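You operate a simulated robot arm through the tools that you are given. There is no shell and no other tool.

You run a simulated two-armed robot. Do the job below in one go: nothing can be reset, and whatever is moved stays where it is left.

TASK
Wipe the green smear off the bench, then lay the wrapped bunch there.
Fine: use the blue pad and put it back; the bench's empty end; both wings open; the wrap keeps its band; the bunches in the grey tray and papers in the rack stay. What is to be rubbed or washed off counts as gone when no trace of it is left.

It is judged by the outcome, as a careful person would: the job done as asked, and still so three seconds after it is handed in. It fails if anything else is knocked over, pushed out of place, dropped, spilled or broken.

THE ROBOT
Two 7-joint arms with two-finger parallel grippers on one trunk that stands fixed in place. Base frame: the origin is at the foot of the trunk, x ahead of it, y to its left, z up. Lengths are in m, angles in degrees, forces in N, time in s.
The left shoulder is at [0.05, 0.209, 1.171], the right one opposite. With the tool pointing down near the work surface each hand reaches from about 0.26 to 0.92 m from the base axis, measured 20 degrees to its own side. Payload 4.4 kg a hand.
The TCP of each hand is the grasp point between the finger pads, 0.023 m short of the fingertips. In the tool frame z runs along the fingers and y along their closing line. The gripper opens to 0.094 m. The fingers are 0.038 m wide and 0.01 m thick; the gripper's body (0.054 by 0.096 m) begins 0.039 m behind the TCP.
Orientation is told as [roll, pitch, yaw] about the base's x, y, z axes, in that order, counted from this pose: with the fingers straight down and closing along the base's y, the tool's x points along the base's -x, its y along +y and its z along -z.

THE INTERFACE
- The arms move only by the tool step_arm. It takes "left_plan", "right_plan" or both (then of equal length, played together; a hand with none holds still); each is text: rows parted by semicolons, each of 6 numbers parted by spaces: the shift along the base's x, y, z in mm, then the turn, a rotation vector about the base's x, y, z in rad. In form: x y z rx ry rz; .... A call has 1 to 20 rows; each row is the pose to reach, as a shift and turn from the pose commanded when the call began. "left_hand" and "right_hand" are, for a hand that has rows, the gripper command, from -1 (shut) to 1 (fully open), values between in proportion, set as the call begins (left out, the last holds). Rows are played at 5 a second. More than 0.05 m and 8.6 degrees between two rows, or a gripper value outside its range, and nothing of the call is played. A pose out of reach is approached as far as the arm can. The call stops where the force on the tool passes 40 N (or 10 N more than at its start, if that is more) or the arm is blocked; 0.2 s more then pass. The fingers move at their own pace (about 0.108 m/s each) and stop on an object; they squeeze with about 39 N. The grip force told is the motor's: it shows also when the fingers shut on nothing. Time passes only in rows, and 0.2 s behind the last, so rows that repeat a pose let the fingers close. It gives the time, the measured TCP pose, the force on the tool (base axes), the opening and the grip force at its end, in the units of the frame above (readings bear some noise), with the torque about the TCP (base axes, N m) and any sound that the robot's microphone picked up.
- Cameras (640 x 400 px; columns grow to the right, rows downward): "scene" is now at [0.1509, -0.0396, 1.3534]; the picture's right is [-0.43, -0.90, 0.00], its down [-0.42, 0.21, -0.88] and it looks along [0.79, -0.38, -0.47] (base axes); focal length 239 px, centre (320, 200). "left" rides on the left gripper at [0.086, -0.016, -0.074] in its tool frame; the picture's right is [0.18, 0.98, 0.00], its down [-0.58, 0.11, -0.81] and it looks along [-0.79, 0.15, 0.59] (tool axes); focal length 243 px, centre (320, 200). "right" rides on the right gripper at [0.086, 0.016, -0.074] in its tool frame; the picture's right is [-0.18, 0.98, 0.00], its down [-0.58, -0.11, -0.81] and it looks along [-0.79, -0.15, 0.59] (tool axes); focal length 243 px, centre (320, 200). There is no depth. A picture from a camera that has moved, and an enlarged one, comes with that camera's place and axes in the base frame and with its lens.
- snapshot(camera): a new picture of that camera. It takes no simulated time.
- raise_lower(by): slides the trunk up (or, below 0, down) by that many m; the arms and the scene camera ride with it, the base frame stays. It gives what a move gives, with no picture.
- aim_head(pan, tilt): turns the head with the scene camera to pan (to the left, within 80 degrees either way) and tilt (down, from -29 to 69), counted from straight ahead of the robot. It gives what a move gives.
- enlarge(camera, box): a new picture of the part [left, top, right, bottom] of that camera's present view, enlarged. It takes no simulated time.
- job_done(): hands the job in; it is judged then, once.

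Nothing tells you positions but the pictures and the camera data. Unless the task says otherwise, let go and move clear before handing in.

The tools are called as name(argument=value, ...) on one line, values as JSON. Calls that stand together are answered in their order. step_arm: Moves the arms, as the interface text tells. Its arguments: {"type":"object","properties":{"left_plan":{"type":"string"},"left_hand":{"type":"number"},"right_plan":{"type":"string"},"right_hand":{"type":"number"}},"required":[]} The other tools are called the same way: raise_lower (by) slides the trunk up or down; aim_head (pan, tilt) turns the head that bears the scene camera; snapshot (camera) takes a picture; enlarge (camera, box) takes an enlarged picture of a part of a camera's view; job_done () hands the job in.

At the start:

```text
time: 0.0
left_tcp_pos: [0.6644, 0.0133, 1.1841]
left_tool_rot: [0.0, 0.1, 0.0]
left_wrist_force: [0.1, -0.5, -0.1]
left_torque: [-0.01, 0.01, -0.01]
left_width: 0.094
left_finger_force: 0.1
right_tcp_pos: [0.4566, -0.4972, 1.2771]
right_tool_rot: [0.1, -0.1, 0.1]
right_wrist_force: [0.8, -0.2, -0.1]
right_torque: [-0.02, 0.01, -0.03]
right_width: 0.094
right_finger_force: 0.0
trunk travel left (down, up): [-0.25, 0.313]
head pan, tilt: [-25.8, 28.2]
```

scene: 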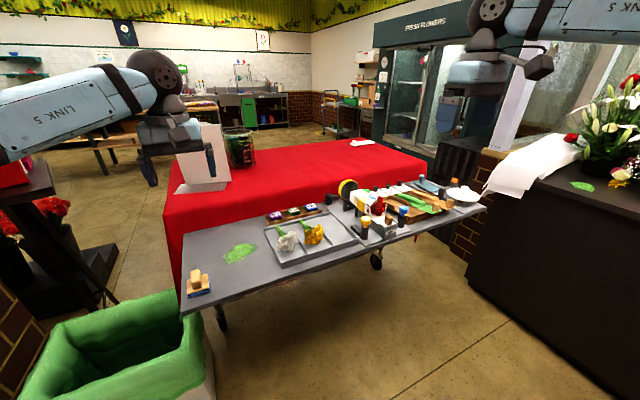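
right: 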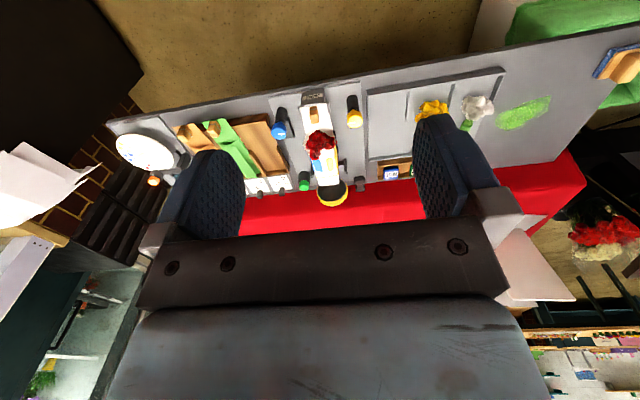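
left: 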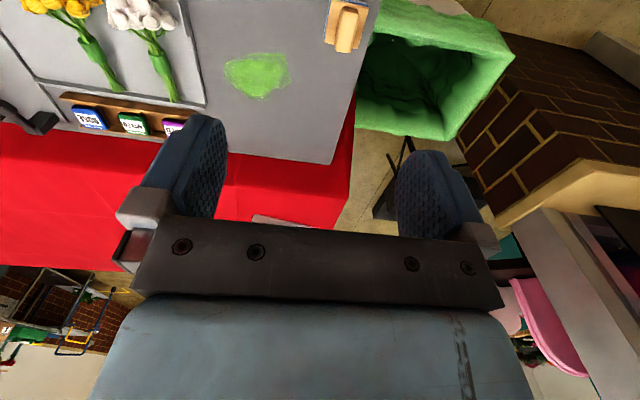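

I see a grey bench with a green smear at its left end, a blue pad with a tan handle near the left front corner, a grey tray with white and yellow bunches, a paper rack, and a wrapped bunch with red flowers in some sort of stand with "wings". I'll look closer before moving.

enlarge(camera="scene", box=[320, 160, 490, 266])

enlarge(camera="scene", box=[170, 190, 370, 315])

enlarge(camera="right", box=[240, 70, 400, 220])

enlarge(camera="right", box=[360, 20, 640, 195])

```text
3.76 times, centred on (405, 213) of scene
camera zoom: at [0.1509, -0.0396, 1.3534], right [-0.43, -0.9, 0.0], down [-0.42, 0.21, -0.88], along [0.79, -0.38, -0.47], focal length 900 px, centre (0, 151)
```

zoom: 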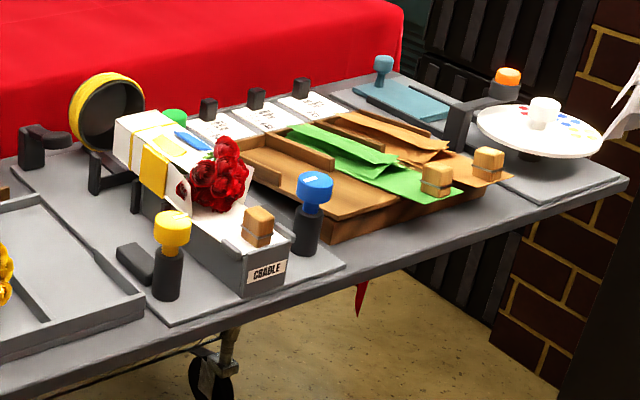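

```text
3.20 times, centred on (270, 252) of scene
camera zoom: at [0.1509, -0.0396, 1.3534], right [-0.43, -0.9, 0.0], down [-0.42, 0.21, -0.88], along [0.79, -0.38, -0.47], focal length 765 px, centre (480, 32)
```

zoom: 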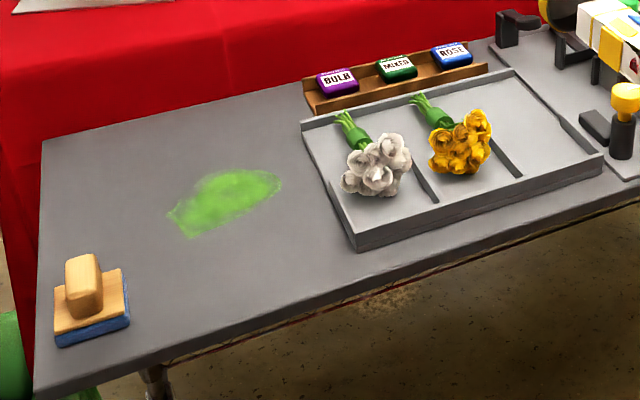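

```text
2.67 times, centred on (320, 145) of right
camera zoom: at [0.3698, -0.4826, 1.3511], right [0.18, 0.98, 0.0], down [0.58, -0.11, 0.81], along [0.79, -0.15, -0.59], focal length 647 px, centre (320, 347)
```

zoom: 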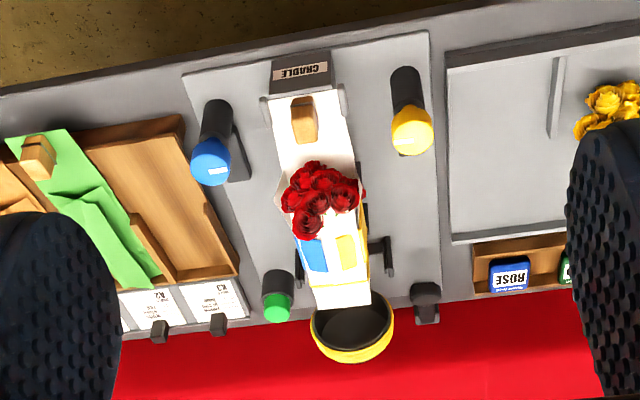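

```text
2.29 times, centred on (500, 108) of right
camera zoom: at [0.3698, -0.4826, 1.3511], right [0.18, 0.98, 0.0], down [0.58, -0.11, 0.81], along [0.79, -0.15, -0.59], focal length 555 px, centre (-91, 411)
```

zoom: 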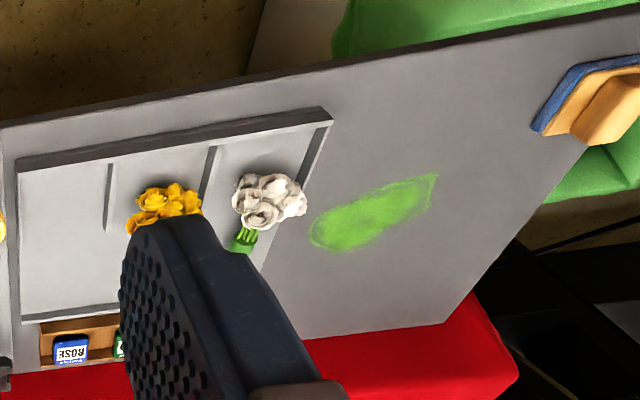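

The station has a cradle holding the wrapped bunch, coloured knobs, and a ring. I need sharper views to understand what the "wings" are.

enlarge(camera="scene", box=[325, 170, 415, 246])

enlarge(camera="right", box=[270, 80, 370, 150])

enlarge(camera="right", box=[270, 140, 370, 210])

enlarge(camera="left", box=[180, 0, 400, 150])

```text
5.26 times, centred on (370, 208) of scene
camera zoom: at [0.1509, -0.0396, 1.3534], right [-0.43, -0.9, 0.0], down [-0.42, 0.21, -0.88], along [0.79, -0.38, -0.47], focal length 1258 px, centre (57, 158)
```

zoom: 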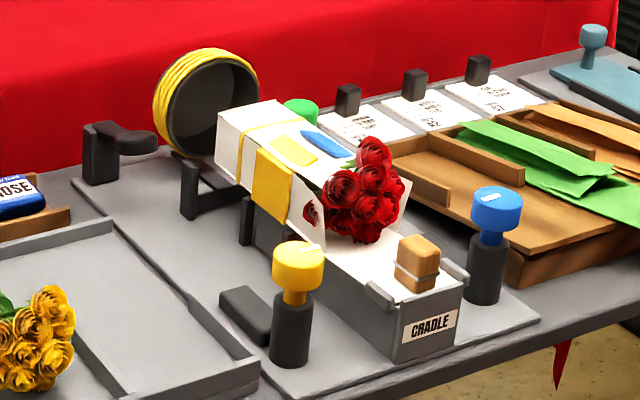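

```text
5.71 times, centred on (320, 115) of right
camera zoom: at [0.3698, -0.4826, 1.3511], right [0.18, 0.98, 0.0], down [0.58, -0.11, 0.81], along [0.79, -0.15, -0.59], focal length 1386 px, centre (320, 686)
```

zoom: 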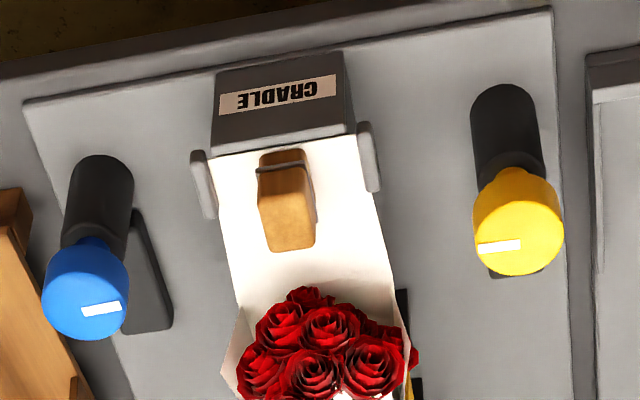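

```text
5.71 times, centred on (320, 175) of right
camera zoom: at [0.3698, -0.4826, 1.3511], right [0.18, 0.98, 0.0], down [0.58, -0.11, 0.81], along [0.79, -0.15, -0.59], focal length 1386 px, centre (320, 343)
```

zoom: 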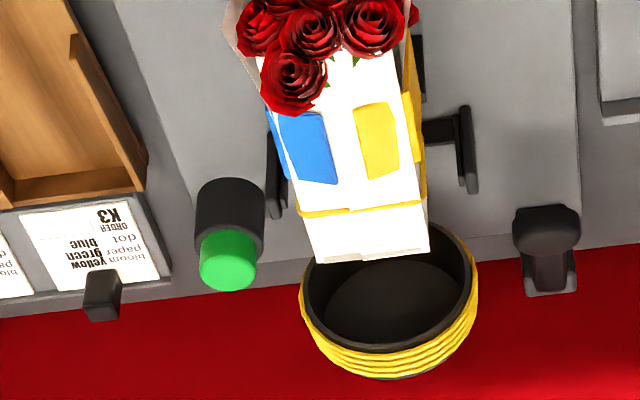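

```text
2.67 times, centred on (290, 75) of left
camera zoom: at [0.5787, -0.0045, 1.2582], right [-0.18, 0.98, 0.0], down [0.58, 0.11, 0.81], along [0.79, 0.15, -0.59], focal length 647 px, centre (400, 533)
```

zoom: 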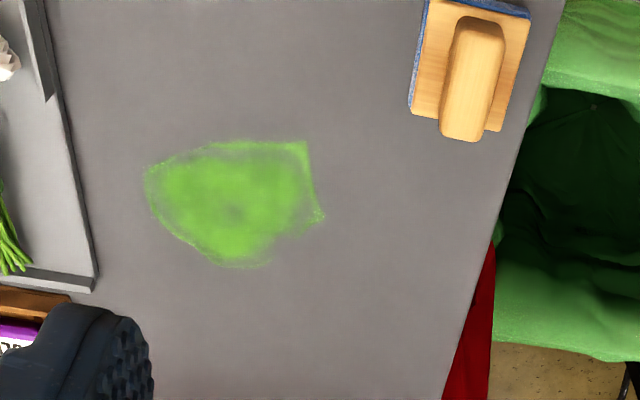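

The wrap seems held in the cradle by two small L-shaped flaps (yellow and blue), probably worked by the yellow and blue knobs. I'll bring the right hand's camera closer, still well clear, for a better look, and read the cards.

step_arm(right_plan="0 0 -45 0 0 0; -10 0 -90 0 0 0; -20 0 -135 0 0 0; -20 0 -170 0 0 0; -20 0 -170 0 0 0")

aim_head(pan=-45, tilt=35)

snapshot(camera="right")

snapshot(camera="scene")

```text
time: 1.2
left_tcp_pos: [0.6639, 0.0117, 1.1837]
left_tool_rot: [0.0, 0.0, 0.0]
left_wrist_force: [0.9, -0.2, -0.7]
left_torque: [0.0, 0.0, -0.01]
left_width: 0.0943
left_finger_force: 0.1
right_tcp_pos: [0.4361, -0.498, 1.1071]
right_tool_rot: [0.0, -0.1, 0.0]
right_wrist_force: [-0.1, -0.4, 0.4]
right_torque: [-0.03, 0.0, 0.02]
right_width: 0.0942
right_finger_force: 0.0
trunk travel left (down, up): [-0.25, 0.313]
head pan, tilt: [-25.8, 28.2]
```

```text
time: 2.0
left_tcp_pos: [0.6647, 0.0124, 1.1834]
left_tool_rot: [0.0, 0.1, 0.1]
left_wrist_force: [-0.5, 0.7, 0.4]
left_torque: [0.04, 0.01, 0.01]
left_width: 0.0938
left_finger_force: 0.2
right_tcp_pos: [0.4363, -0.4979, 1.1054]
right_tool_rot: [0.0, 0.0, -0.1]
right_wrist_force: [0.1, -1.0, 0.2]
right_torque: [0.01, -0.02, 0.01]
right_width: 0.0938
right_finger_force: 0.1
trunk travel left (down, up): [-0.25, 0.313]
head pan, tilt: [-45.0, 35.0]
```

```text
taken
camera right: at [0.3496, -0.4828, 1.1813], right [0.18, 0.98, 0.0], down [0.58, -0.11, 0.81], along [0.79, -0.15, -0.59], focal length 243 px, centre (320, 200)
```

right: 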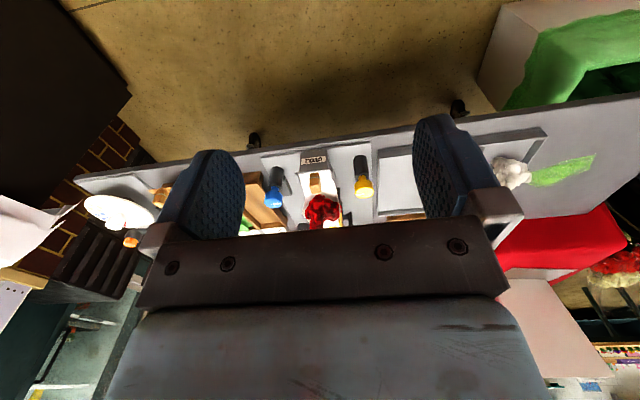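

```text
taken
camera scene: at [0.1311, -0.0622, 1.3427], right [-0.71, -0.71, 0.0], down [-0.41, 0.41, -0.82], along [0.58, -0.58, -0.57], focal length 239 px, centre (320, 200)
```

scene: 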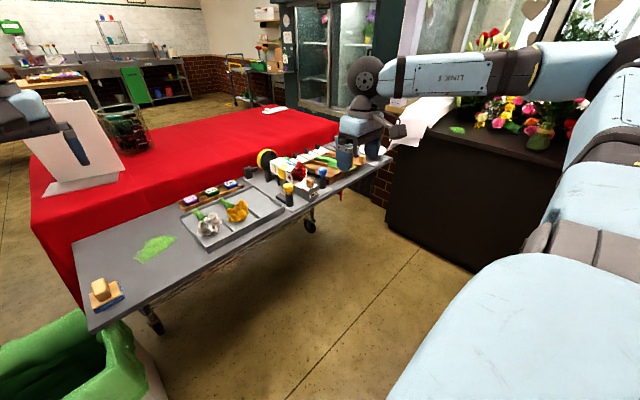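

step_arm(right_plan="20 -10 45 0 0 0; 50 -20 80 0 0 0; 80 -30 100 0 0 0; 110 -40 100 0 0 0; 130 -50 100 0 0 0; 130 -50 100 0 0 0", left_plan="0 -30 0 0 0 -0.14; 0 -60 0 0 0 -0.28; 0 -90 -20 0 0 -0.42; 0 -120 -40 0 0 -0.56; 0 -130 -60 0 0 -0.7; 0 -130 -60 0 0 -0.84")

snapshot(camera="right")

snapshot(camera="left")

```text
refused: row 1 steps farther than a row can; nothing moved
```

```text
taken
camera right: at [0.3496, -0.4828, 1.1813], right [0.18, 0.98, 0.0], down [0.58, -0.11, 0.81], along [0.79, -0.15, -0.59], focal length 243 px, centre (320, 200)
```

right: 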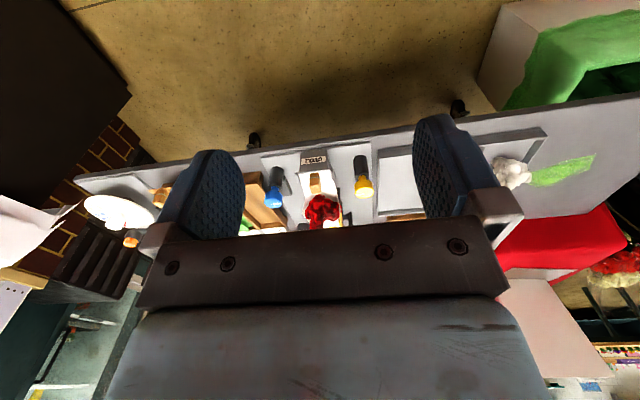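

```text
taken
camera left: at [0.5787, -0.0044, 1.2583], right [-0.18, 0.98, 0.0], down [0.58, 0.11, 0.81], along [0.79, 0.15, -0.59], focal length 243 px, centre (320, 200)
```

left: 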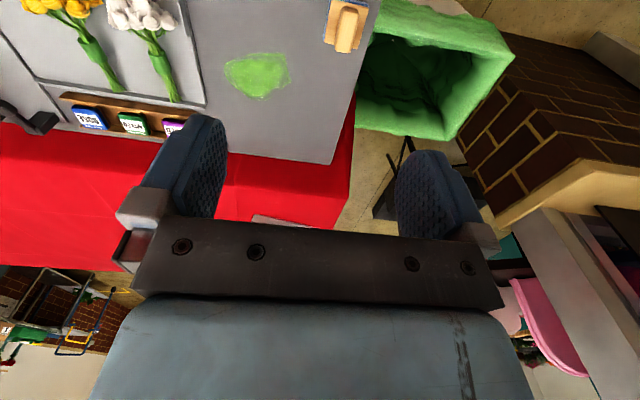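

That was refused because the first row was just over 50 mm, so I'll repeat it with smaller steps.

step_arm(right_plan="15 -8 35 0 0 0; 35 -16 70 0 0 0; 60 -24 100 0 0 0; 85 -32 100 0 0 0; 110 -40 100 0 0 0; 130 -50 100 0 0 0; 130 -50 100 0 0 0", left_plan="0 -25 0 0 0 -0.14; 0 -50 0 0 0 -0.28; 0 -75 -20 0 0 -0.42; 0 -100 -40 0 0 -0.56; 0 -120 -60 0 0 -0.7; 0 -130 -60 0 0 -0.84; 0 -130 -60 0 0 -0.98")

snapshot(camera="right")

snapshot(camera="left")

```text
time: 3.6
left_tcp_pos: [0.6645, -0.1186, 1.1242]
left_tool_rot: [0.0, 0.0, -52.3]
left_wrist_force: [-0.1, 1.0, 0.6]
left_torque: [0.02, 0.01, 0.01]
left_width: 0.094
left_finger_force: 0.1
left hand out of reach, approached as far as the arm can: row 7
right_tcp_pos: [0.5664, -0.5466, 1.2044]
right_tool_rot: [0.0, 0.0, 0.0]
right_wrist_force: [0.0, 0.3, -0.6]
right_torque: [0.03, 0.01, 0.01]
right_width: 0.0938
right_finger_force: 0.0
trunk travel left (down, up): [-0.25, 0.313]
head pan, tilt: [-45.0, 35.0]
```

```text
taken
camera right: at [0.4798, -0.5325, 1.2805], right [0.18, 0.98, 0.0], down [0.58, -0.11, 0.81], along [0.79, -0.15, -0.59], focal length 243 px, centre (320, 200)
```

right: 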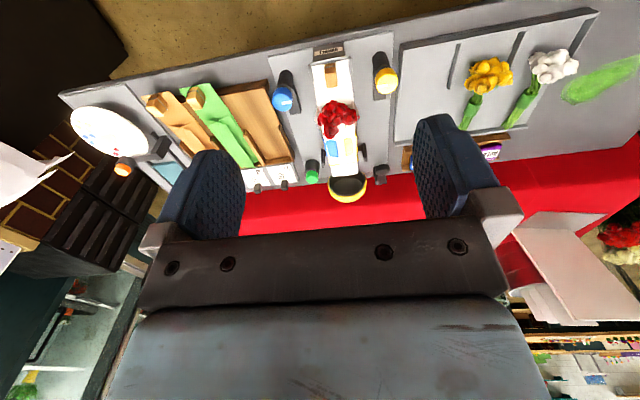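

```text
taken
camera left: at [0.5991, -0.0596, 1.1976], right [0.66, 0.75, 0.0], down [0.44, -0.39, 0.81], along [0.6, -0.54, -0.59], focal length 243 px, centre (320, 200)
```

left: 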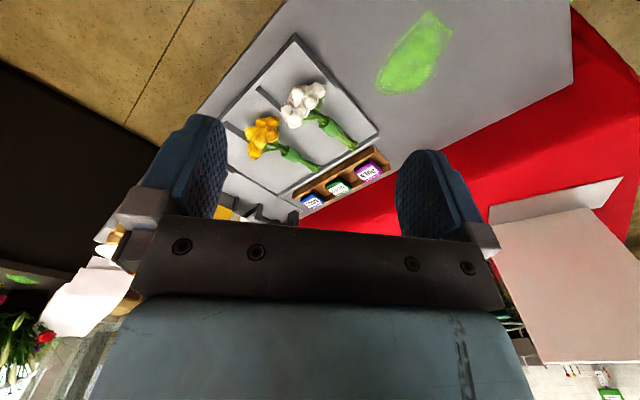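

enlarge(camera="right", box=[260, 40, 410, 134])

enlarge(camera="right", box=[290, 120, 400, 204])

enlarge(camera="right", box=[235, 150, 315, 205])

enlarge(camera="left", box=[190, 180, 310, 230])

```text
4.26 times, centred on (335, 87) of right
camera zoom: at [0.4798, -0.5325, 1.2805], right [0.18, 0.98, 0.0], down [0.58, -0.11, 0.81], along [0.79, -0.15, -0.59], focal length 1032 px, centre (256, 681)
```

zoom: 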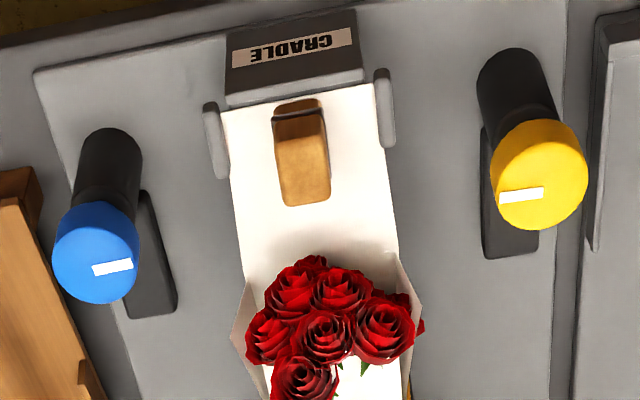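

```text
4.76 times, centred on (345, 162) of right
camera zoom: at [0.4798, -0.5325, 1.2805], right [0.18, 0.98, 0.0], down [0.58, -0.11, 0.81], along [0.79, -0.15, -0.59], focal length 1155 px, centre (201, 381)
```

zoom: 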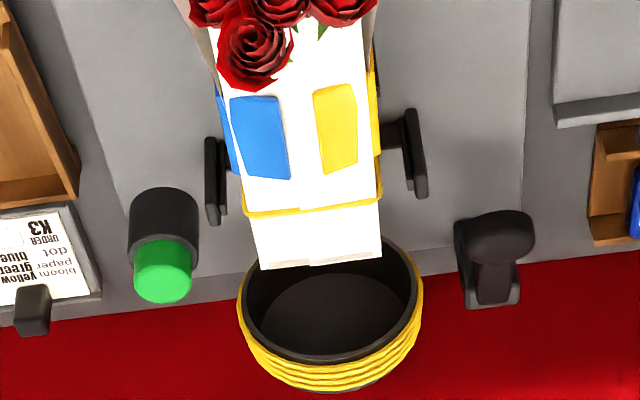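

```text
7.27 times, centred on (275, 178) of right
camera zoom: at [0.4798, -0.5325, 1.2805], right [0.18, 0.98, 0.0], down [0.58, -0.11, 0.81], along [0.79, -0.15, -0.59], focal length 1764 px, centre (647, 364)
```

zoom: 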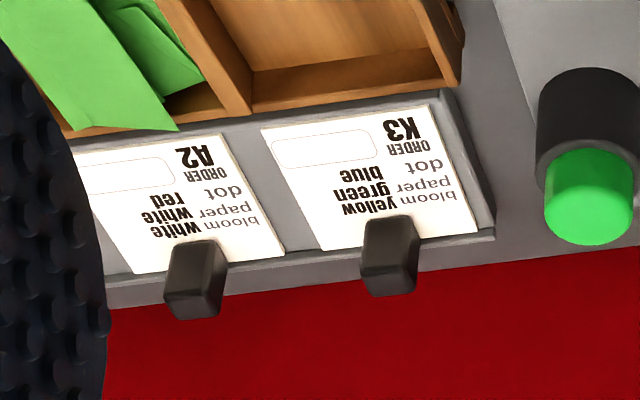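

```text
5.33 times, centred on (250, 205) of left
camera zoom: at [0.5991, -0.0596, 1.1976], right [0.66, 0.75, 0.0], down [0.44, -0.39, 0.81], along [0.6, -0.54, -0.59], focal length 1294 px, centre (693, 173)
```

zoom: 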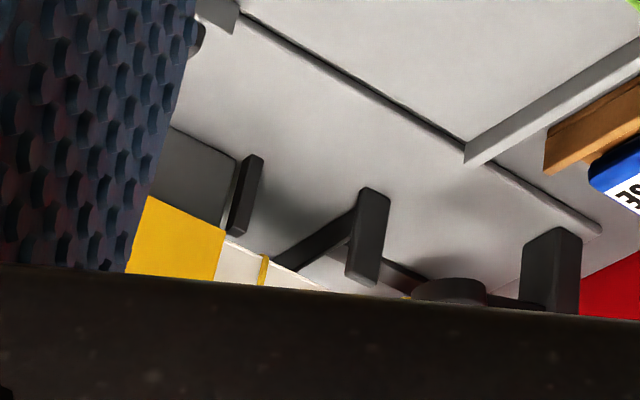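

The yellow and blue knobs each carry a white index pointing at the cradle. I'll zoom further on the wings, the black plates and the posts before touching anything.

enlarge(camera="right", box=[365, 45, 405, 105])

enlarge(camera="right", box=[310, 95, 370, 150])

enlarge(camera="scene", box=[240, 140, 340, 215])

enlarge(camera="right", box=[265, 60, 305, 120])

```text
6.67 times, centred on (385, 75) of right
camera zoom: at [0.4798, -0.5325, 1.2805], right [0.18, 0.98, 0.0], down [0.58, -0.11, 0.81], along [0.79, -0.15, -0.59], focal length 1618 px, centre (-113, 1033)
```

zoom: 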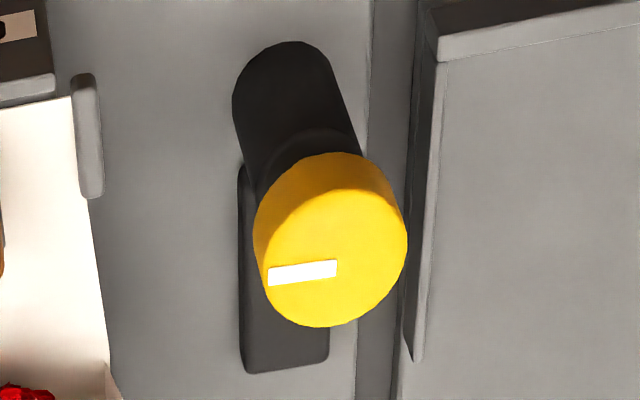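

```text
7.27 times, centred on (340, 122) of right
camera zoom: at [0.4798, -0.5325, 1.2805], right [0.18, 0.98, 0.0], down [0.58, -0.11, 0.81], along [0.79, -0.15, -0.59], focal length 1764 px, centre (174, 764)
```

zoom: 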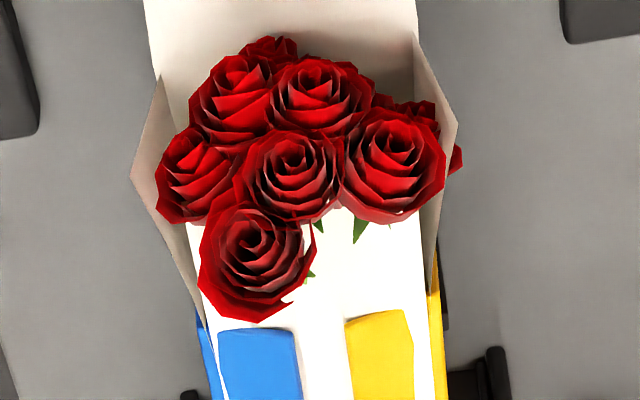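

```text
5.33 times, centred on (290, 178) of scene
camera zoom: at [0.1309, -0.062, 1.3427], right [-0.71, -0.71, 0.0], down [-0.41, 0.41, -0.82], along [0.58, -0.58, -0.57], focal length 1274 px, centre (480, 320)
```

zoom: 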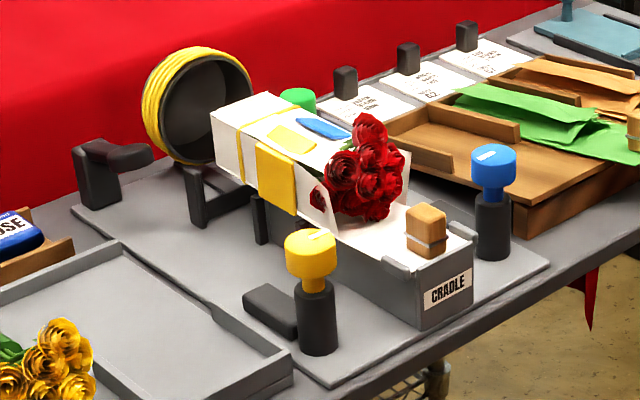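

```text
6.67 times, centred on (285, 90) of right
camera zoom: at [0.4798, -0.5325, 1.2805], right [0.18, 0.98, 0.0], down [0.58, -0.11, 0.81], along [0.79, -0.15, -0.59], focal length 1618 px, centre (553, 933)
```

zoom: 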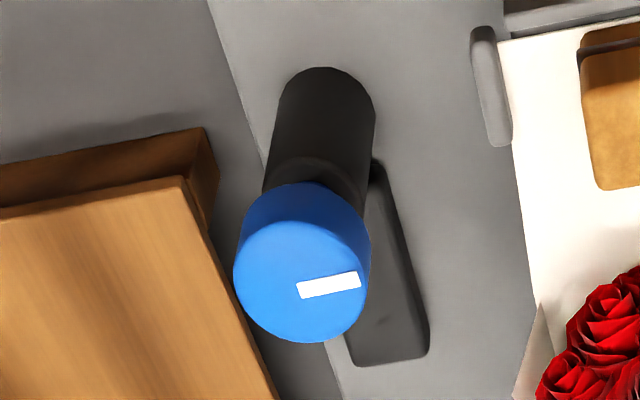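

I now have a rough map: bench top z≈0.845 with its edges along the base axes, smear at x 0.755–0.855, y −0.13 to −0.01, and pad with handle centred near (0.70, 0.055). Next I bring the left hand back to zero yaw and above the pad for a closer look.

step_arm(left_plan="0 25 0 0 0 0.14; 0 50 0 0 0 0.28; 0 75 0 0 0 0.42; 5 100 0 0 0 0.56; 10 125 0 0 0 0.7; 20 150 0 0 0 0.84; 30 165 -30 0 0 0.913; 0 165 -60 0 0 0.913; 0 165 -60 0 0 0.913")

snapshot(camera="left")

aim_head(pan=0, tilt=40)

snapshot(camera="scene")

```text
time: 5.6
left_tcp_pos: [0.6636, 0.0464, 1.0629]
left_tool_rot: [0.0, 0.0, 0.3]
left_wrist_force: [0.3, 0.6, -0.8]
left_torque: [0.01, 0.0, 0.01]
left_width: 0.0939
left_finger_force: 0.1
right_tcp_pos: [0.5683, -0.548, 1.2057]
right_tool_rot: [0.0, 0.0, 0.0]
right_wrist_force: [0.0, -0.4, 0.3]
right_torque: [0.01, 0.0, 0.01]
right_width: 0.094
right_finger_force: 0.1
trunk travel left (down, up): [-0.25, 0.313]
head pan, tilt: [-45.0, 35.0]
```

```text
taken
camera left: at [0.5784, 0.0306, 1.1374], right [-0.19, 0.98, 0.0], down [0.58, 0.11, 0.81], along [0.79, 0.15, -0.59], focal length 243 px, centre (320, 200)
```

left: 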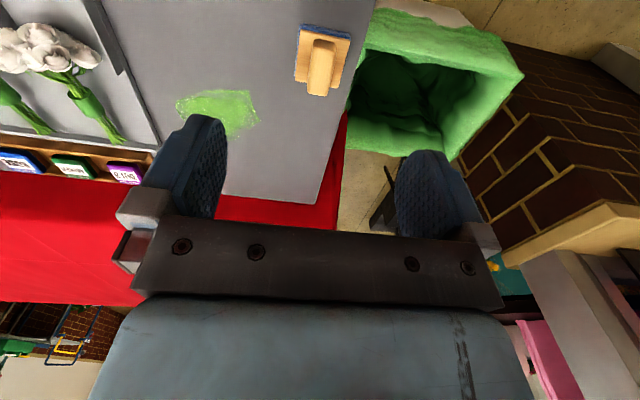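

```text
time: 6.7
left_tcp_pos: [0.6651, 0.0472, 1.064]
left_tool_rot: [0.0, 0.0, 0.2]
left_wrist_force: [-1.0, -0.4, -0.3]
left_torque: [0.0, -0.02, 0.01]
left_width: 0.0938
left_finger_force: 0.0
right_tcp_pos: [0.5668, -0.5473, 1.2052]
right_tool_rot: [0.0, 0.1, 0.0]
right_wrist_force: [0.4, 0.0, 0.7]
right_torque: [0.01, 0.0, -0.04]
right_width: 0.0937
right_finger_force: 0.0
trunk travel left (down, up): [-0.25, 0.313]
head pan, tilt: [0.0, 40.0]
```

```text
taken
camera scene: at [0.1538, 0.0, 1.3351], right [0.0, -1.0, 0.0], down [-0.64, 0.0, -0.77], along [0.77, 0.0, -0.64], focal length 239 px, centre (320, 200)
```

scene: 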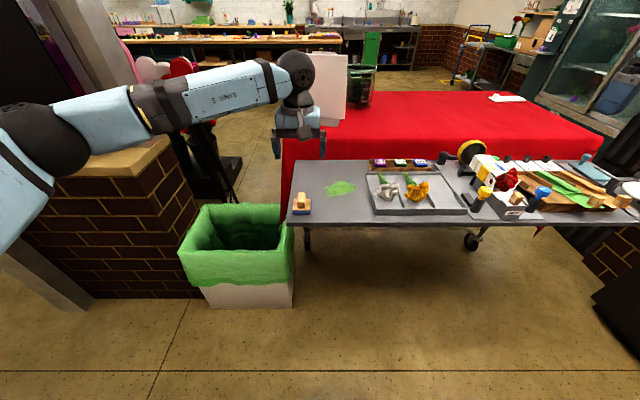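

enlarge(camera="left", box=[280, 10, 370, 110])

enlarge(camera="scene", box=[270, 150, 390, 235])

enlarge(camera="scene", box=[430, 130, 570, 225])

```text
4.00 times, centred on (325, 60) of left
camera zoom: at [0.5783, 0.0309, 1.1379], right [-0.19, 0.98, 0.0], down [0.58, 0.11, 0.81], along [0.79, 0.15, -0.59], focal length 970 px, centre (300, 760)
```

zoom: 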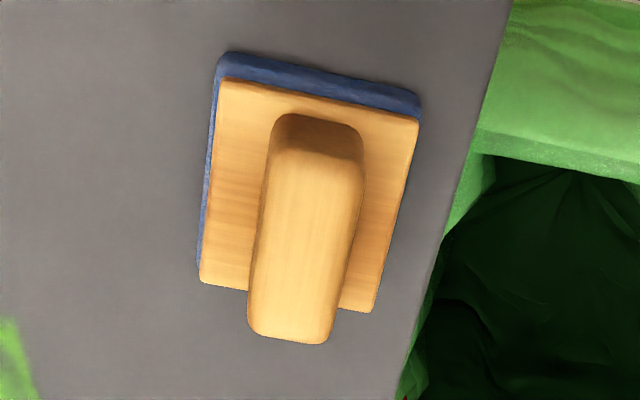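

```text
4.71 times, centred on (330, 192) of scene
camera zoom: at [0.1538, 0.0, 1.3351], right [0.0, -1.0, 0.0], down [-0.64, 0.0, -0.77], along [0.77, 0.0, -0.64], focal length 1125 px, centre (273, 235)
```

zoom: 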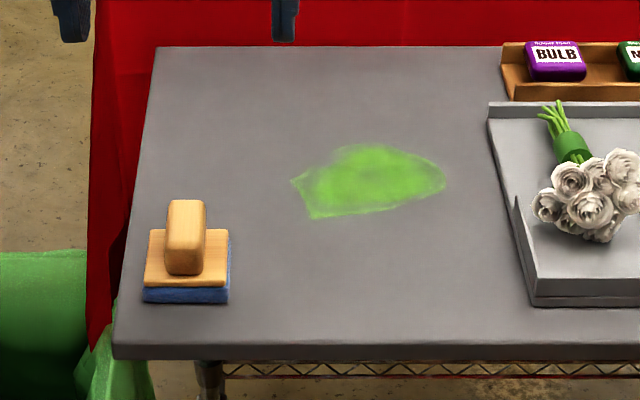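

```text
4.21 times, centred on (500, 178) of scene
camera zoom: at [0.1538, 0.0, 1.3351], right [0.0, -1.0, 0.0], down [-0.64, 0.0, -0.77], along [0.77, 0.0, -0.64], focal length 1006 px, centre (-438, 295)
```

zoom: 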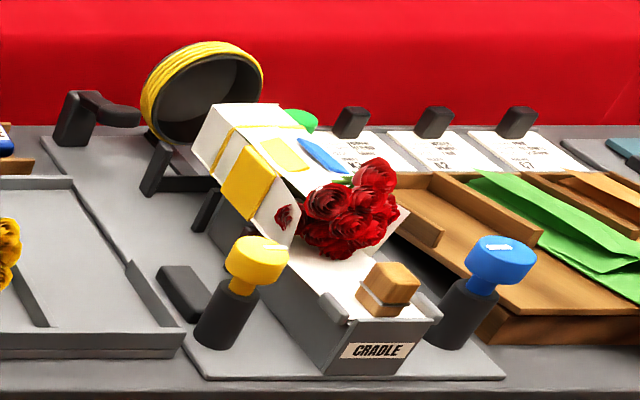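

Refined estimates: bench top z≈0.843; pad 54×49 mm at (0.702, 0.055), its handle about 25 mm wide running along x with its top at 0.885; tray edge at y≈−0.166. The right arm reaches the smear's far side better, so I move the left arm out of the way and bring the right hand over the pad.

step_arm(left_plan="-10 20 30 0 0 0; -30 55 60 0 0 0; -50 95 90 0 0 0; -70 140 100 0 0 0; -90 185 100 0 0 0; -110 225 100 0 0 0; -130 270 100 0 0 0; -150 310 100 0 0 0; -150 310 100 0 0 0")

step_arm(right_plan="0 48 0 0 0 0; 0 96 0 0 0 0; 0 144 0 0 0 0; 0 192 0 0 0 0; 0 240 0 0 0 0; 0 288 0 0 0 0; 0 336 0 0 0 0; 0 384 0 0 0 0; 0 432 0 0 0 0; 15 476 0 0 0 0; 40 516 0 0 0 0; 65 556 0 0 0 0; 95 590 0 0 0 0; 125 602 -30 0 0 0; 135 602 -75 0 0 0; 135 602 -120 0 0 0; 135 602 -155 0 0 0; 135 602 -155 0 0 0", right_hand=0.2)

snapshot(camera="right")

snapshot(camera="scene")

```text
refused: row 2 steps farther than a row can; nothing moved
```

```text
time: 10.5
left_tcp_pos: [0.6647, 0.0471, 1.0634]
left_tool_rot: [0.0, 0.0, 0.2]
left_wrist_force: [0.7, -0.7, 0.0]
left_torque: [0.03, -0.02, 0.03]
left_width: 0.0939
left_finger_force: 0.0
right_tcp_pos: [0.5808, -0.1555, 1.0952]
right_tool_rot: [0.1, 0.0, 0.0]
right_wrist_force: [-0.2, 1.0, 0.0]
right_torque: [-0.03, 0.03, 0.01]
right_width: 0.0565
right_finger_force: 0.1
right hand out of reach, approached as far as the arm can: row 9, 10, 11, 12, 13, 14, 15, 16, 17, 18
trunk travel left (down, up): [-0.25, 0.313]
head pan, tilt: [0.0, 40.0]
```

```text
taken
camera right: at [0.493, -0.1393, 1.1685], right [0.18, 0.98, 0.0], down [0.58, -0.11, 0.81], along [0.79, -0.15, -0.59], focal length 243 px, centre (320, 200)
```

right: 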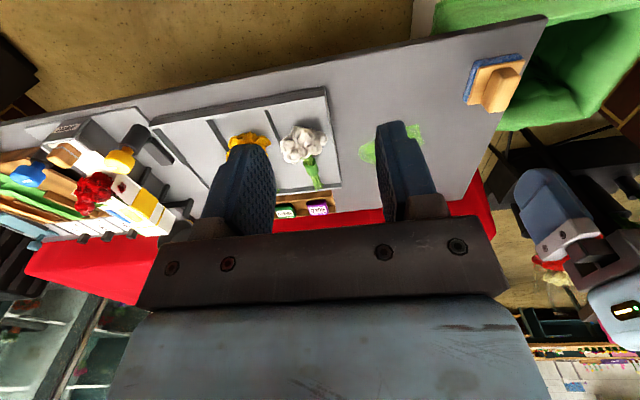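

```text
taken
camera scene: at [0.1536, 0.0001, 1.3351], right [0.0, -1.0, 0.0], down [-0.64, 0.0, -0.77], along [0.77, 0.0, -0.64], focal length 239 px, centre (320, 200)
```

scene: 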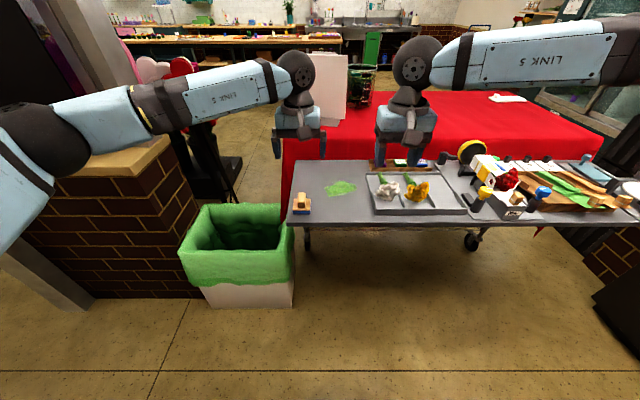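

The right arm can't reach that far left at this yaw, so the left arm will wipe after all. I'll take the right hand back to its own side first, then test the left arm's reach above the smear.

step_arm(right_plan="0 -20 35 0 0 0; 0 -55 65 0 0 0; -10 -100 80 0 0 0; -20 -145 80 0 0 0; -30 -190 80 0 0 0; -40 -235 80 0 0 0; -50 -280 80 0 0 0; -60 -320 80 0 0 0; -60 -320 80 0 0 0", right_hand=1)

step_arm(left_plan="20 5 0 0 0 0; 37 8 -20 0 0 0; 37 8 -50 0 0 0; 37 8 -80 0 0 0; 37 8 -80 0 0 0")

snapshot(camera="left")

snapshot(camera="scene")

```text
time: 12.5
left_tcp_pos: [0.6639, 0.049, 1.0634]
left_tool_rot: [-0.1, 0.0, 0.3]
left_wrist_force: [-0.9, 1.2, -0.5]
left_torque: [-0.03, 0.0, -0.03]
left_width: 0.0938
left_finger_force: 0.1
right_tcp_pos: [0.52, -0.4742, 1.1732]
right_tool_rot: [0.0, 0.0, 0.0]
right_wrist_force: [-1.6, -0.7, 1.0]
right_torque: [0.0, 0.01, 0.0]
right_width: 0.0941
right_finger_force: 0.0
trunk travel left (down, up): [-0.25, 0.313]
head pan, tilt: [0.0, 40.0]
```

```text
time: 13.7
left_tcp_pos: [0.7011, 0.0548, 0.9835]
left_tool_rot: [0.0, -0.1, 0.1]
left_wrist_force: [-0.1, -0.2, 0.9]
left_torque: [0.01, 0.01, -0.01]
left_width: 0.0941
left_finger_force: 0.1
right_tcp_pos: [0.5204, -0.4751, 1.1731]
right_tool_rot: [0.1, 0.0, 0.1]
right_wrist_force: [-0.7, 0.3, -1.5]
right_torque: [-0.02, 0.01, -0.01]
right_width: 0.0942
right_finger_force: 0.1
trunk travel left (down, up): [-0.25, 0.313]
head pan, tilt: [0.0, 40.0]
```

```text
taken
camera left: at [0.6164, 0.0381, 1.0578], right [-0.19, 0.98, 0.0], down [0.58, 0.11, 0.81], along [0.79, 0.15, -0.59], focal length 243 px, centre (320, 200)
```

left: 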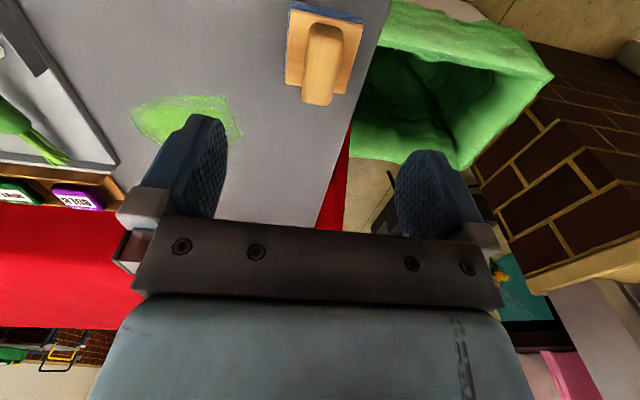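

```text
taken
camera scene: at [0.1534, -0.0001, 1.3352], right [0.0, -1.0, 0.0], down [-0.64, 0.0, -0.77], along [0.77, 0.0, -0.64], focal length 239 px, centre (320, 200)
```

scene: 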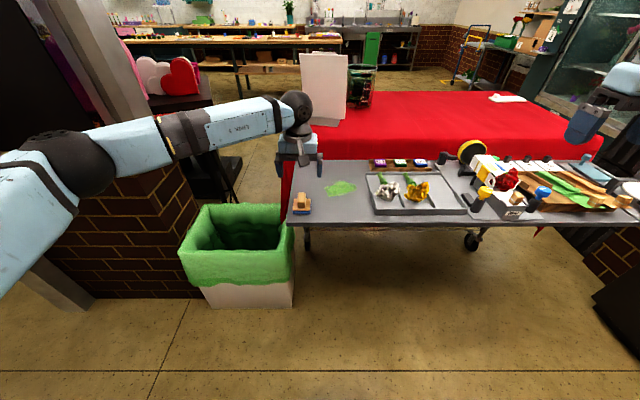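

step_arm(left_plan="20 -30 0 0 0 0; 40 -60 0 0 0 0; 60 -90 0 0 0 0; 80 -120 0 0 0 0; 100 -150 0 0 0 0; 120 -175 0 0 0 0; 145 -175 0 0 0 0; 145 -175 0 0 0 0")

```text
time: 15.5
left_tcp_pos: [0.7878, -0.0726, 0.9854]
left_tool_rot: [0.0, 0.0, 0.3]
left_wrist_force: [-0.4, 0.1, -1.1]
left_torque: [-0.01, 0.04, -0.03]
left_width: 0.0941
left_finger_force: 0.0
left hand out of reach, approached as far as the arm can: row 5, 6, 7, 8
right_tcp_pos: [0.52, -0.4754, 1.1729]
right_tool_rot: [0.1, 0.0, 0.0]
right_wrist_force: [0.1, -0.1, -0.2]
right_torque: [-0.01, 0.01, -0.02]
right_width: 0.0939
right_finger_force: 0.1
trunk travel left (down, up): [-0.25, 0.313]
head pan, tilt: [0.0, 40.0]
```

The left arm stopped near (0.788, −0.073) at this height. I'll check whether the reach grows lower down, still clear of everything.

step_arm(left_plan="0 0 -30 0 0 0; 0 0 -60 0 0 0; 20 -20 -60 0 0 0; 40 -40 -60 0 0 0; 60 -40 -60 0 0 0; 60 -40 -60 0 0 0")

```text
time: 16.9
left_tcp_pos: [0.7947, -0.0552, 0.9358]
left_tool_rot: [0.0, -0.1, 0.3]
left_wrist_force: [0.5, -0.3, 0.4]
left_torque: [0.01, -0.01, 0.01]
left_width: 0.094
left_finger_force: 0.1
left hand out of reach, approached as far as the arm can: row 2, 3, 4, 5, 6
right_tcp_pos: [0.5209, -0.4755, 1.1736]
right_tool_rot: [0.0, -0.1, 0.0]
right_wrist_force: [0.8, -0.8, -0.3]
right_torque: [0.0, -0.03, -0.05]
right_width: 0.0943
right_finger_force: 0.1
trunk travel left (down, up): [-0.25, 0.313]
head pan, tilt: [0.0, 40.0]
```

Reach is limited to about 0.79 m from the shoulder with the tool vertical. I'll lean the tool about 23° (fingertips forward) and grasp the pad's handle that way, so the pad stays flat and the hand reaches farther. First I move above the pad with that lean.

step_arm(left_plan="-15 15 30 0 0 0; -35 40 60 0 0 0; -60 70 65 0 -0.14 0; -85 100 65 0 -0.28 0; -102 110 60 0 -0.4 0; -102 110 60 0 -0.4 0", left_hand=0.1)

snapshot(camera="left")

enlarge(camera="scene", box=[250, 120, 390, 225])

```text
time: 18.3
left_tcp_pos: [0.6903, 0.0552, 0.9977]
left_tool_rot: [-0.2, -23.0, 0.2]
left_wrist_force: [-1.0, -1.1, -0.8]
left_torque: [0.06, 0.02, 0.02]
left_width: 0.0517
left_finger_force: 0.1
right_tcp_pos: [0.521, -0.4753, 1.1729]
right_tool_rot: [0.1, 0.0, -0.1]
right_wrist_force: [-0.5, -0.8, 0.3]
right_torque: [0.04, 0.01, 0.01]
right_width: 0.0941
right_finger_force: 0.2
trunk travel left (down, up): [-0.25, 0.313]
head pan, tilt: [0.0, 40.0]
```

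```text
taken
camera left: at [0.5827, 0.0384, 1.0323], right [-0.17, 0.98, -0.07], down [0.22, 0.11, 0.97], along [0.96, 0.15, -0.23], focal length 243 px, centre (320, 200)
```

left: 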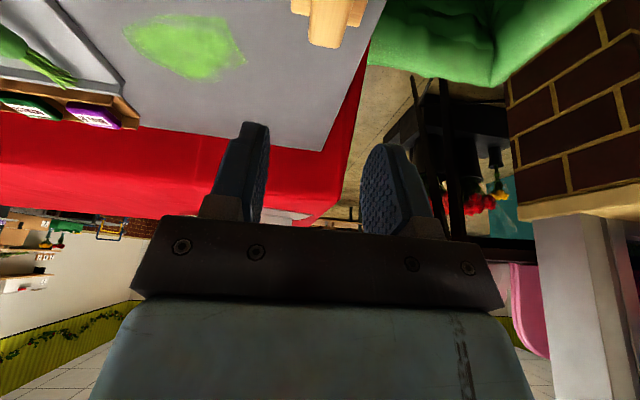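

```text
3.81 times, centred on (320, 172) of scene
camera zoom: at [0.1537, -0.0003, 1.3351], right [0.0, -1.0, 0.0], down [-0.64, 0.0, -0.77], along [0.77, 0.0, -0.64], focal length 910 px, centre (320, 305)
```

zoom: 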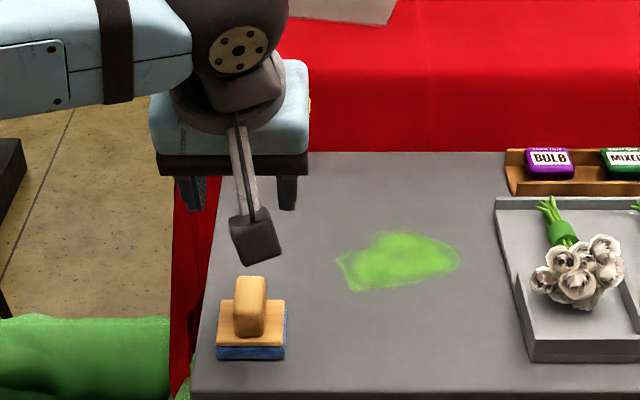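

The hand is aligned over the handle with the lean. I descend to just above the wood base, then close.

step_arm(left_plan="3 0 -35 0 0 0; 3 0 -65 0 0 0; 3 0 -85 0 0 0; 3 0 -97 0 0 0; 3 0 -103 0 0 0; 3 0 -103 0 0 0")

enlarge(camera="scene", box=[250, 120, 390, 225])

snapshot(camera="left")

```text
time: 19.7
left_tcp_pos: [0.6917, 0.0549, 0.894]
left_tool_rot: [-0.2, -22.9, 0.3]
left_wrist_force: [0.3, 0.2, 0.1]
left_torque: [-0.01, -0.05, -0.02]
left_width: 0.0519
left_finger_force: 0.1
right_tcp_pos: [0.52, -0.4755, 1.1732]
right_tool_rot: [-0.1, 0.1, 0.0]
right_wrist_force: [-0.6, 0.3, -1.1]
right_torque: [0.03, -0.02, 0.02]
right_width: 0.094
right_finger_force: 0.1
trunk travel left (down, up): [-0.25, 0.313]
head pan, tilt: [0.0, 40.0]
```

```text
3.81 times, centred on (320, 172) of scene
camera zoom: at [0.1538, 0.0, 1.3351], right [0.0, -1.0, 0.0], down [-0.64, 0.0, -0.77], along [0.77, 0.0, -0.64], focal length 910 px, centre (320, 305)
```

zoom: 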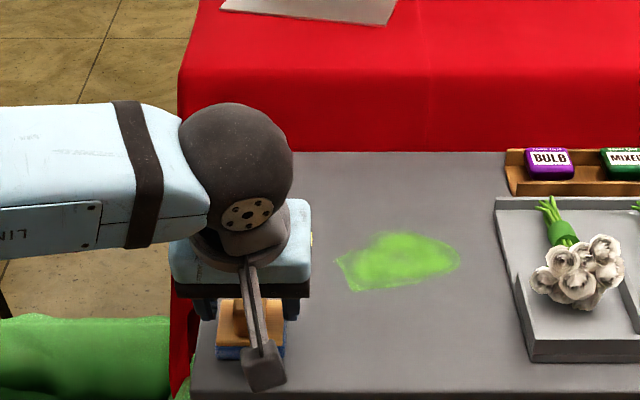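

```text
taken
camera left: at [0.5856, 0.0381, 0.9284], right [-0.17, 0.98, -0.07], down [0.22, 0.11, 0.97], along [0.96, 0.15, -0.24], focal length 243 px, centre (320, 200)
```

left: 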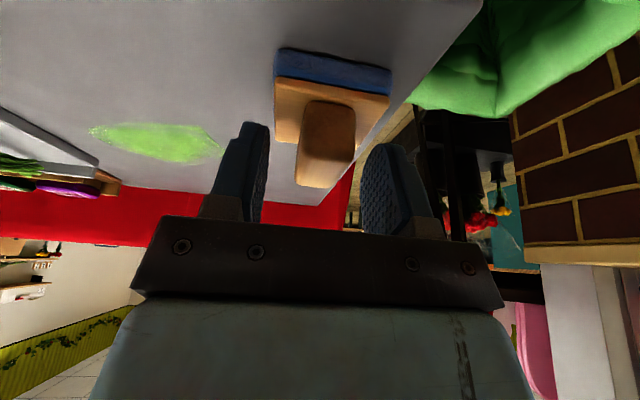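

step_arm(left_plan="0 0 0 0 0 0; 0 0 0 0 0 0; 0 0 0 0 0 0; 0 0 0 0 0 0", left_hand=-1)

snapshot(camera="left")

```text
time: 20.7
left_tcp_pos: [0.6935, 0.0549, 0.8928]
left_tool_rot: [-0.2, -22.9, 0.1]
left_wrist_force: [0.4, 0.0, 0.6]
left_torque: [0.01, -0.01, 0.01]
left_width: 0.0231
left_finger_force: 38.8
right_tcp_pos: [0.5212, -0.4752, 1.1731]
right_tool_rot: [0.1, 0.0, -0.1]
right_wrist_force: [1.0, -0.3, -0.9]
right_torque: [-0.01, -0.01, 0.01]
right_width: 0.0941
right_finger_force: 0.1
trunk travel left (down, up): [-0.25, 0.313]
head pan, tilt: [0.0, 40.0]
```

```text
taken
camera left: at [0.5857, 0.0381, 0.9285], right [-0.17, 0.98, -0.07], down [0.22, 0.11, 0.97], along [0.96, 0.15, -0.24], focal length 243 px, centre (320, 200)
```

left: 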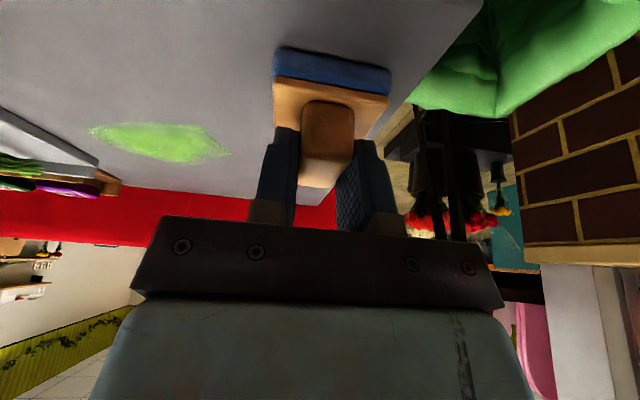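

The pad is gripped. I lift it 20 mm and move over the smear, probing the farthest spots in the air.

step_arm(left_plan="0 0 20 0 0 0; 30 -35 25 0 0 0; 60 -70 25 0 0 0; 90 -105 25 0 0 0; 120 -140 25 0 0 0; 143 -155 25 0 0 0; 143 -155 25 0 0 0")

enlarge(camera="scene", box=[250, 120, 390, 225])

snapshot(camera="left")

```text
time: 22.3
left_tcp_pos: [0.8295, -0.0946, 0.9184]
left_tool_rot: [-0.1, -23.0, 0.1]
left_wrist_force: [0.0, 0.1, -0.2]
left_torque: [0.03, -0.01, 0.0]
left_width: 0.0231
left_finger_force: 38.8
left hand out of reach, approached as far as the arm can: row 6, 7
right_tcp_pos: [0.5219, -0.4749, 1.1726]
right_tool_rot: [0.0, 0.1, 0.0]
right_wrist_force: [-0.8, 0.1, -0.1]
right_torque: [0.0, 0.03, 0.03]
right_width: 0.094
right_finger_force: 0.1
trunk travel left (down, up): [-0.25, 0.313]
head pan, tilt: [0.0, 40.0]
```

```text
3.81 times, centred on (320, 172) of scene
camera zoom: at [0.154, 0.0001, 1.3351], right [0.0, -1.0, 0.0], down [-0.64, 0.0, -0.77], along [0.77, 0.0, -0.64], focal length 910 px, centre (320, 305)
```

zoom: 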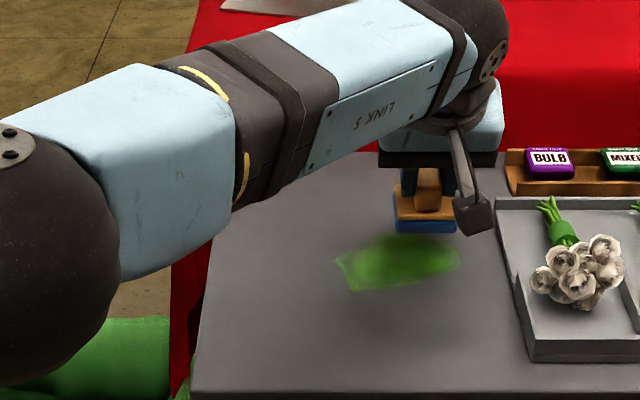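

```text
taken
camera left: at [0.7206, -0.1105, 0.9537], right [-0.17, 0.98, -0.07], down [0.22, 0.11, 0.97], along [0.96, 0.15, -0.24], focal length 243 px, centre (320, 200)
```

left: 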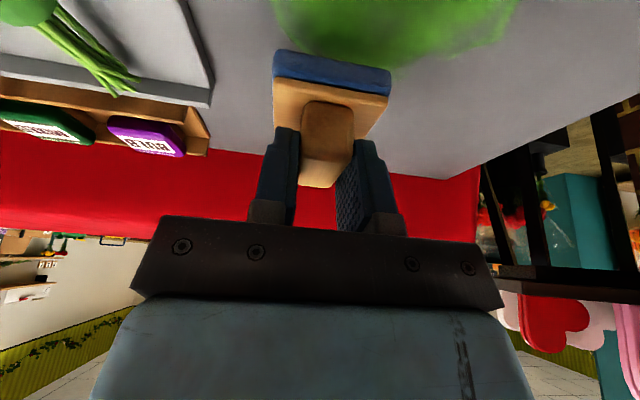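

The tilted hand reaches past the smear's far edge. I now lower the pad onto the smear gently and read the contact force.

step_arm(left_plan="-20 10 -8 0 0 0; -20 10 -20 0 0 0; -20 10 -26 0 0 0; -20 10 -28 0 0 0; -20 10 -28 0 0 0")

```text
time: 23.5
left_tcp_pos: [0.8089, -0.0837, 0.8936]
left_tool_rot: [-0.2, -23.1, 0.2]
left_wrist_force: [2.4, -2.1, 15.2]
left_torque: [-0.04, 0.12, 0.0]
left_width: 0.0232
left_finger_force: 39.1
right_tcp_pos: [0.5193, -0.4742, 1.1734]
right_tool_rot: [0.0, -0.1, 0.0]
right_wrist_force: [-0.3, -0.3, -0.1]
right_torque: [0.01, 0.02, 0.05]
right_width: 0.094
right_finger_force: 0.1
trunk travel left (down, up): [-0.25, 0.313]
head pan, tilt: [0.0, 40.0]
```

Contact is about 15 N, a good wiping pressure. I rub in overlapping strokes across the smear.

step_arm(left_plan="12 0 0 0 0 0; 14 -14 0 0 0 0; 14 20 0 0 0 0; 14 50 0 0 0 0; 12 75 0 0 0 0; 0 75 0 0 0 0; 0 40 0 0 0 0; 0 5 0 0 0 0; 0 -31 0 0 0 0; -20 -31 0 0 0 0; -20 0 0 0 0 0; -20 35 0 0 0 0; -20 70 0 0 0 0; -20 92 0 0 0 0; -40 92 0 0 0 0; -40 55 0 0 0 0; -40 20 0 0 0 0; -40 -12 0 0 0 0; -40 -31 0 0 0 0")

enlarge(camera="scene", box=[250, 120, 390, 225])

```text
time: 27.5
left_tcp_pos: [0.7677, -0.1154, 0.8929]
left_tool_rot: [-0.2, -23.2, 0.4]
left_wrist_force: [0.0, 10.8, 27.5]
left_torque: [0.28, 0.15, 0.0]
left_width: 0.023
left_finger_force: 39.0
right_tcp_pos: [0.5171, -0.4739, 1.1768]
right_tool_rot: [-0.2, -0.3, -0.1]
right_wrist_force: [-0.3, -0.3, -0.1]
right_torque: [-0.02, -0.01, -0.02]
right_width: 0.0941
right_finger_force: 0.0
trunk travel left (down, up): [-0.25, 0.313]
head pan, tilt: [0.0, 40.0]
```

```text
3.81 times, centred on (320, 172) of scene
camera zoom: at [0.15, 0.0017, 1.3357], right [0.0, -1.0, 0.0], down [-0.64, 0.0, -0.77], along [0.77, 0.0, -0.64], focal length 910 px, centre (320, 305)
```

zoom: 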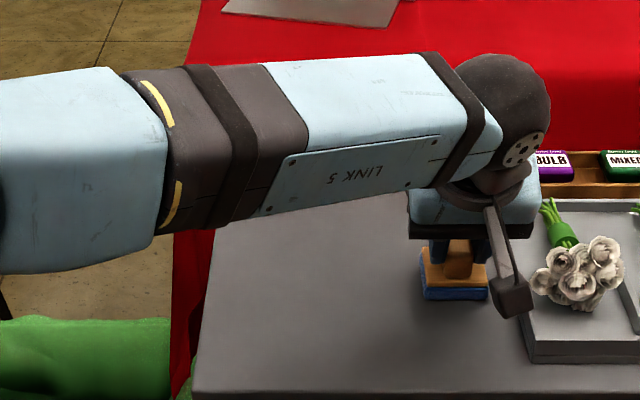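

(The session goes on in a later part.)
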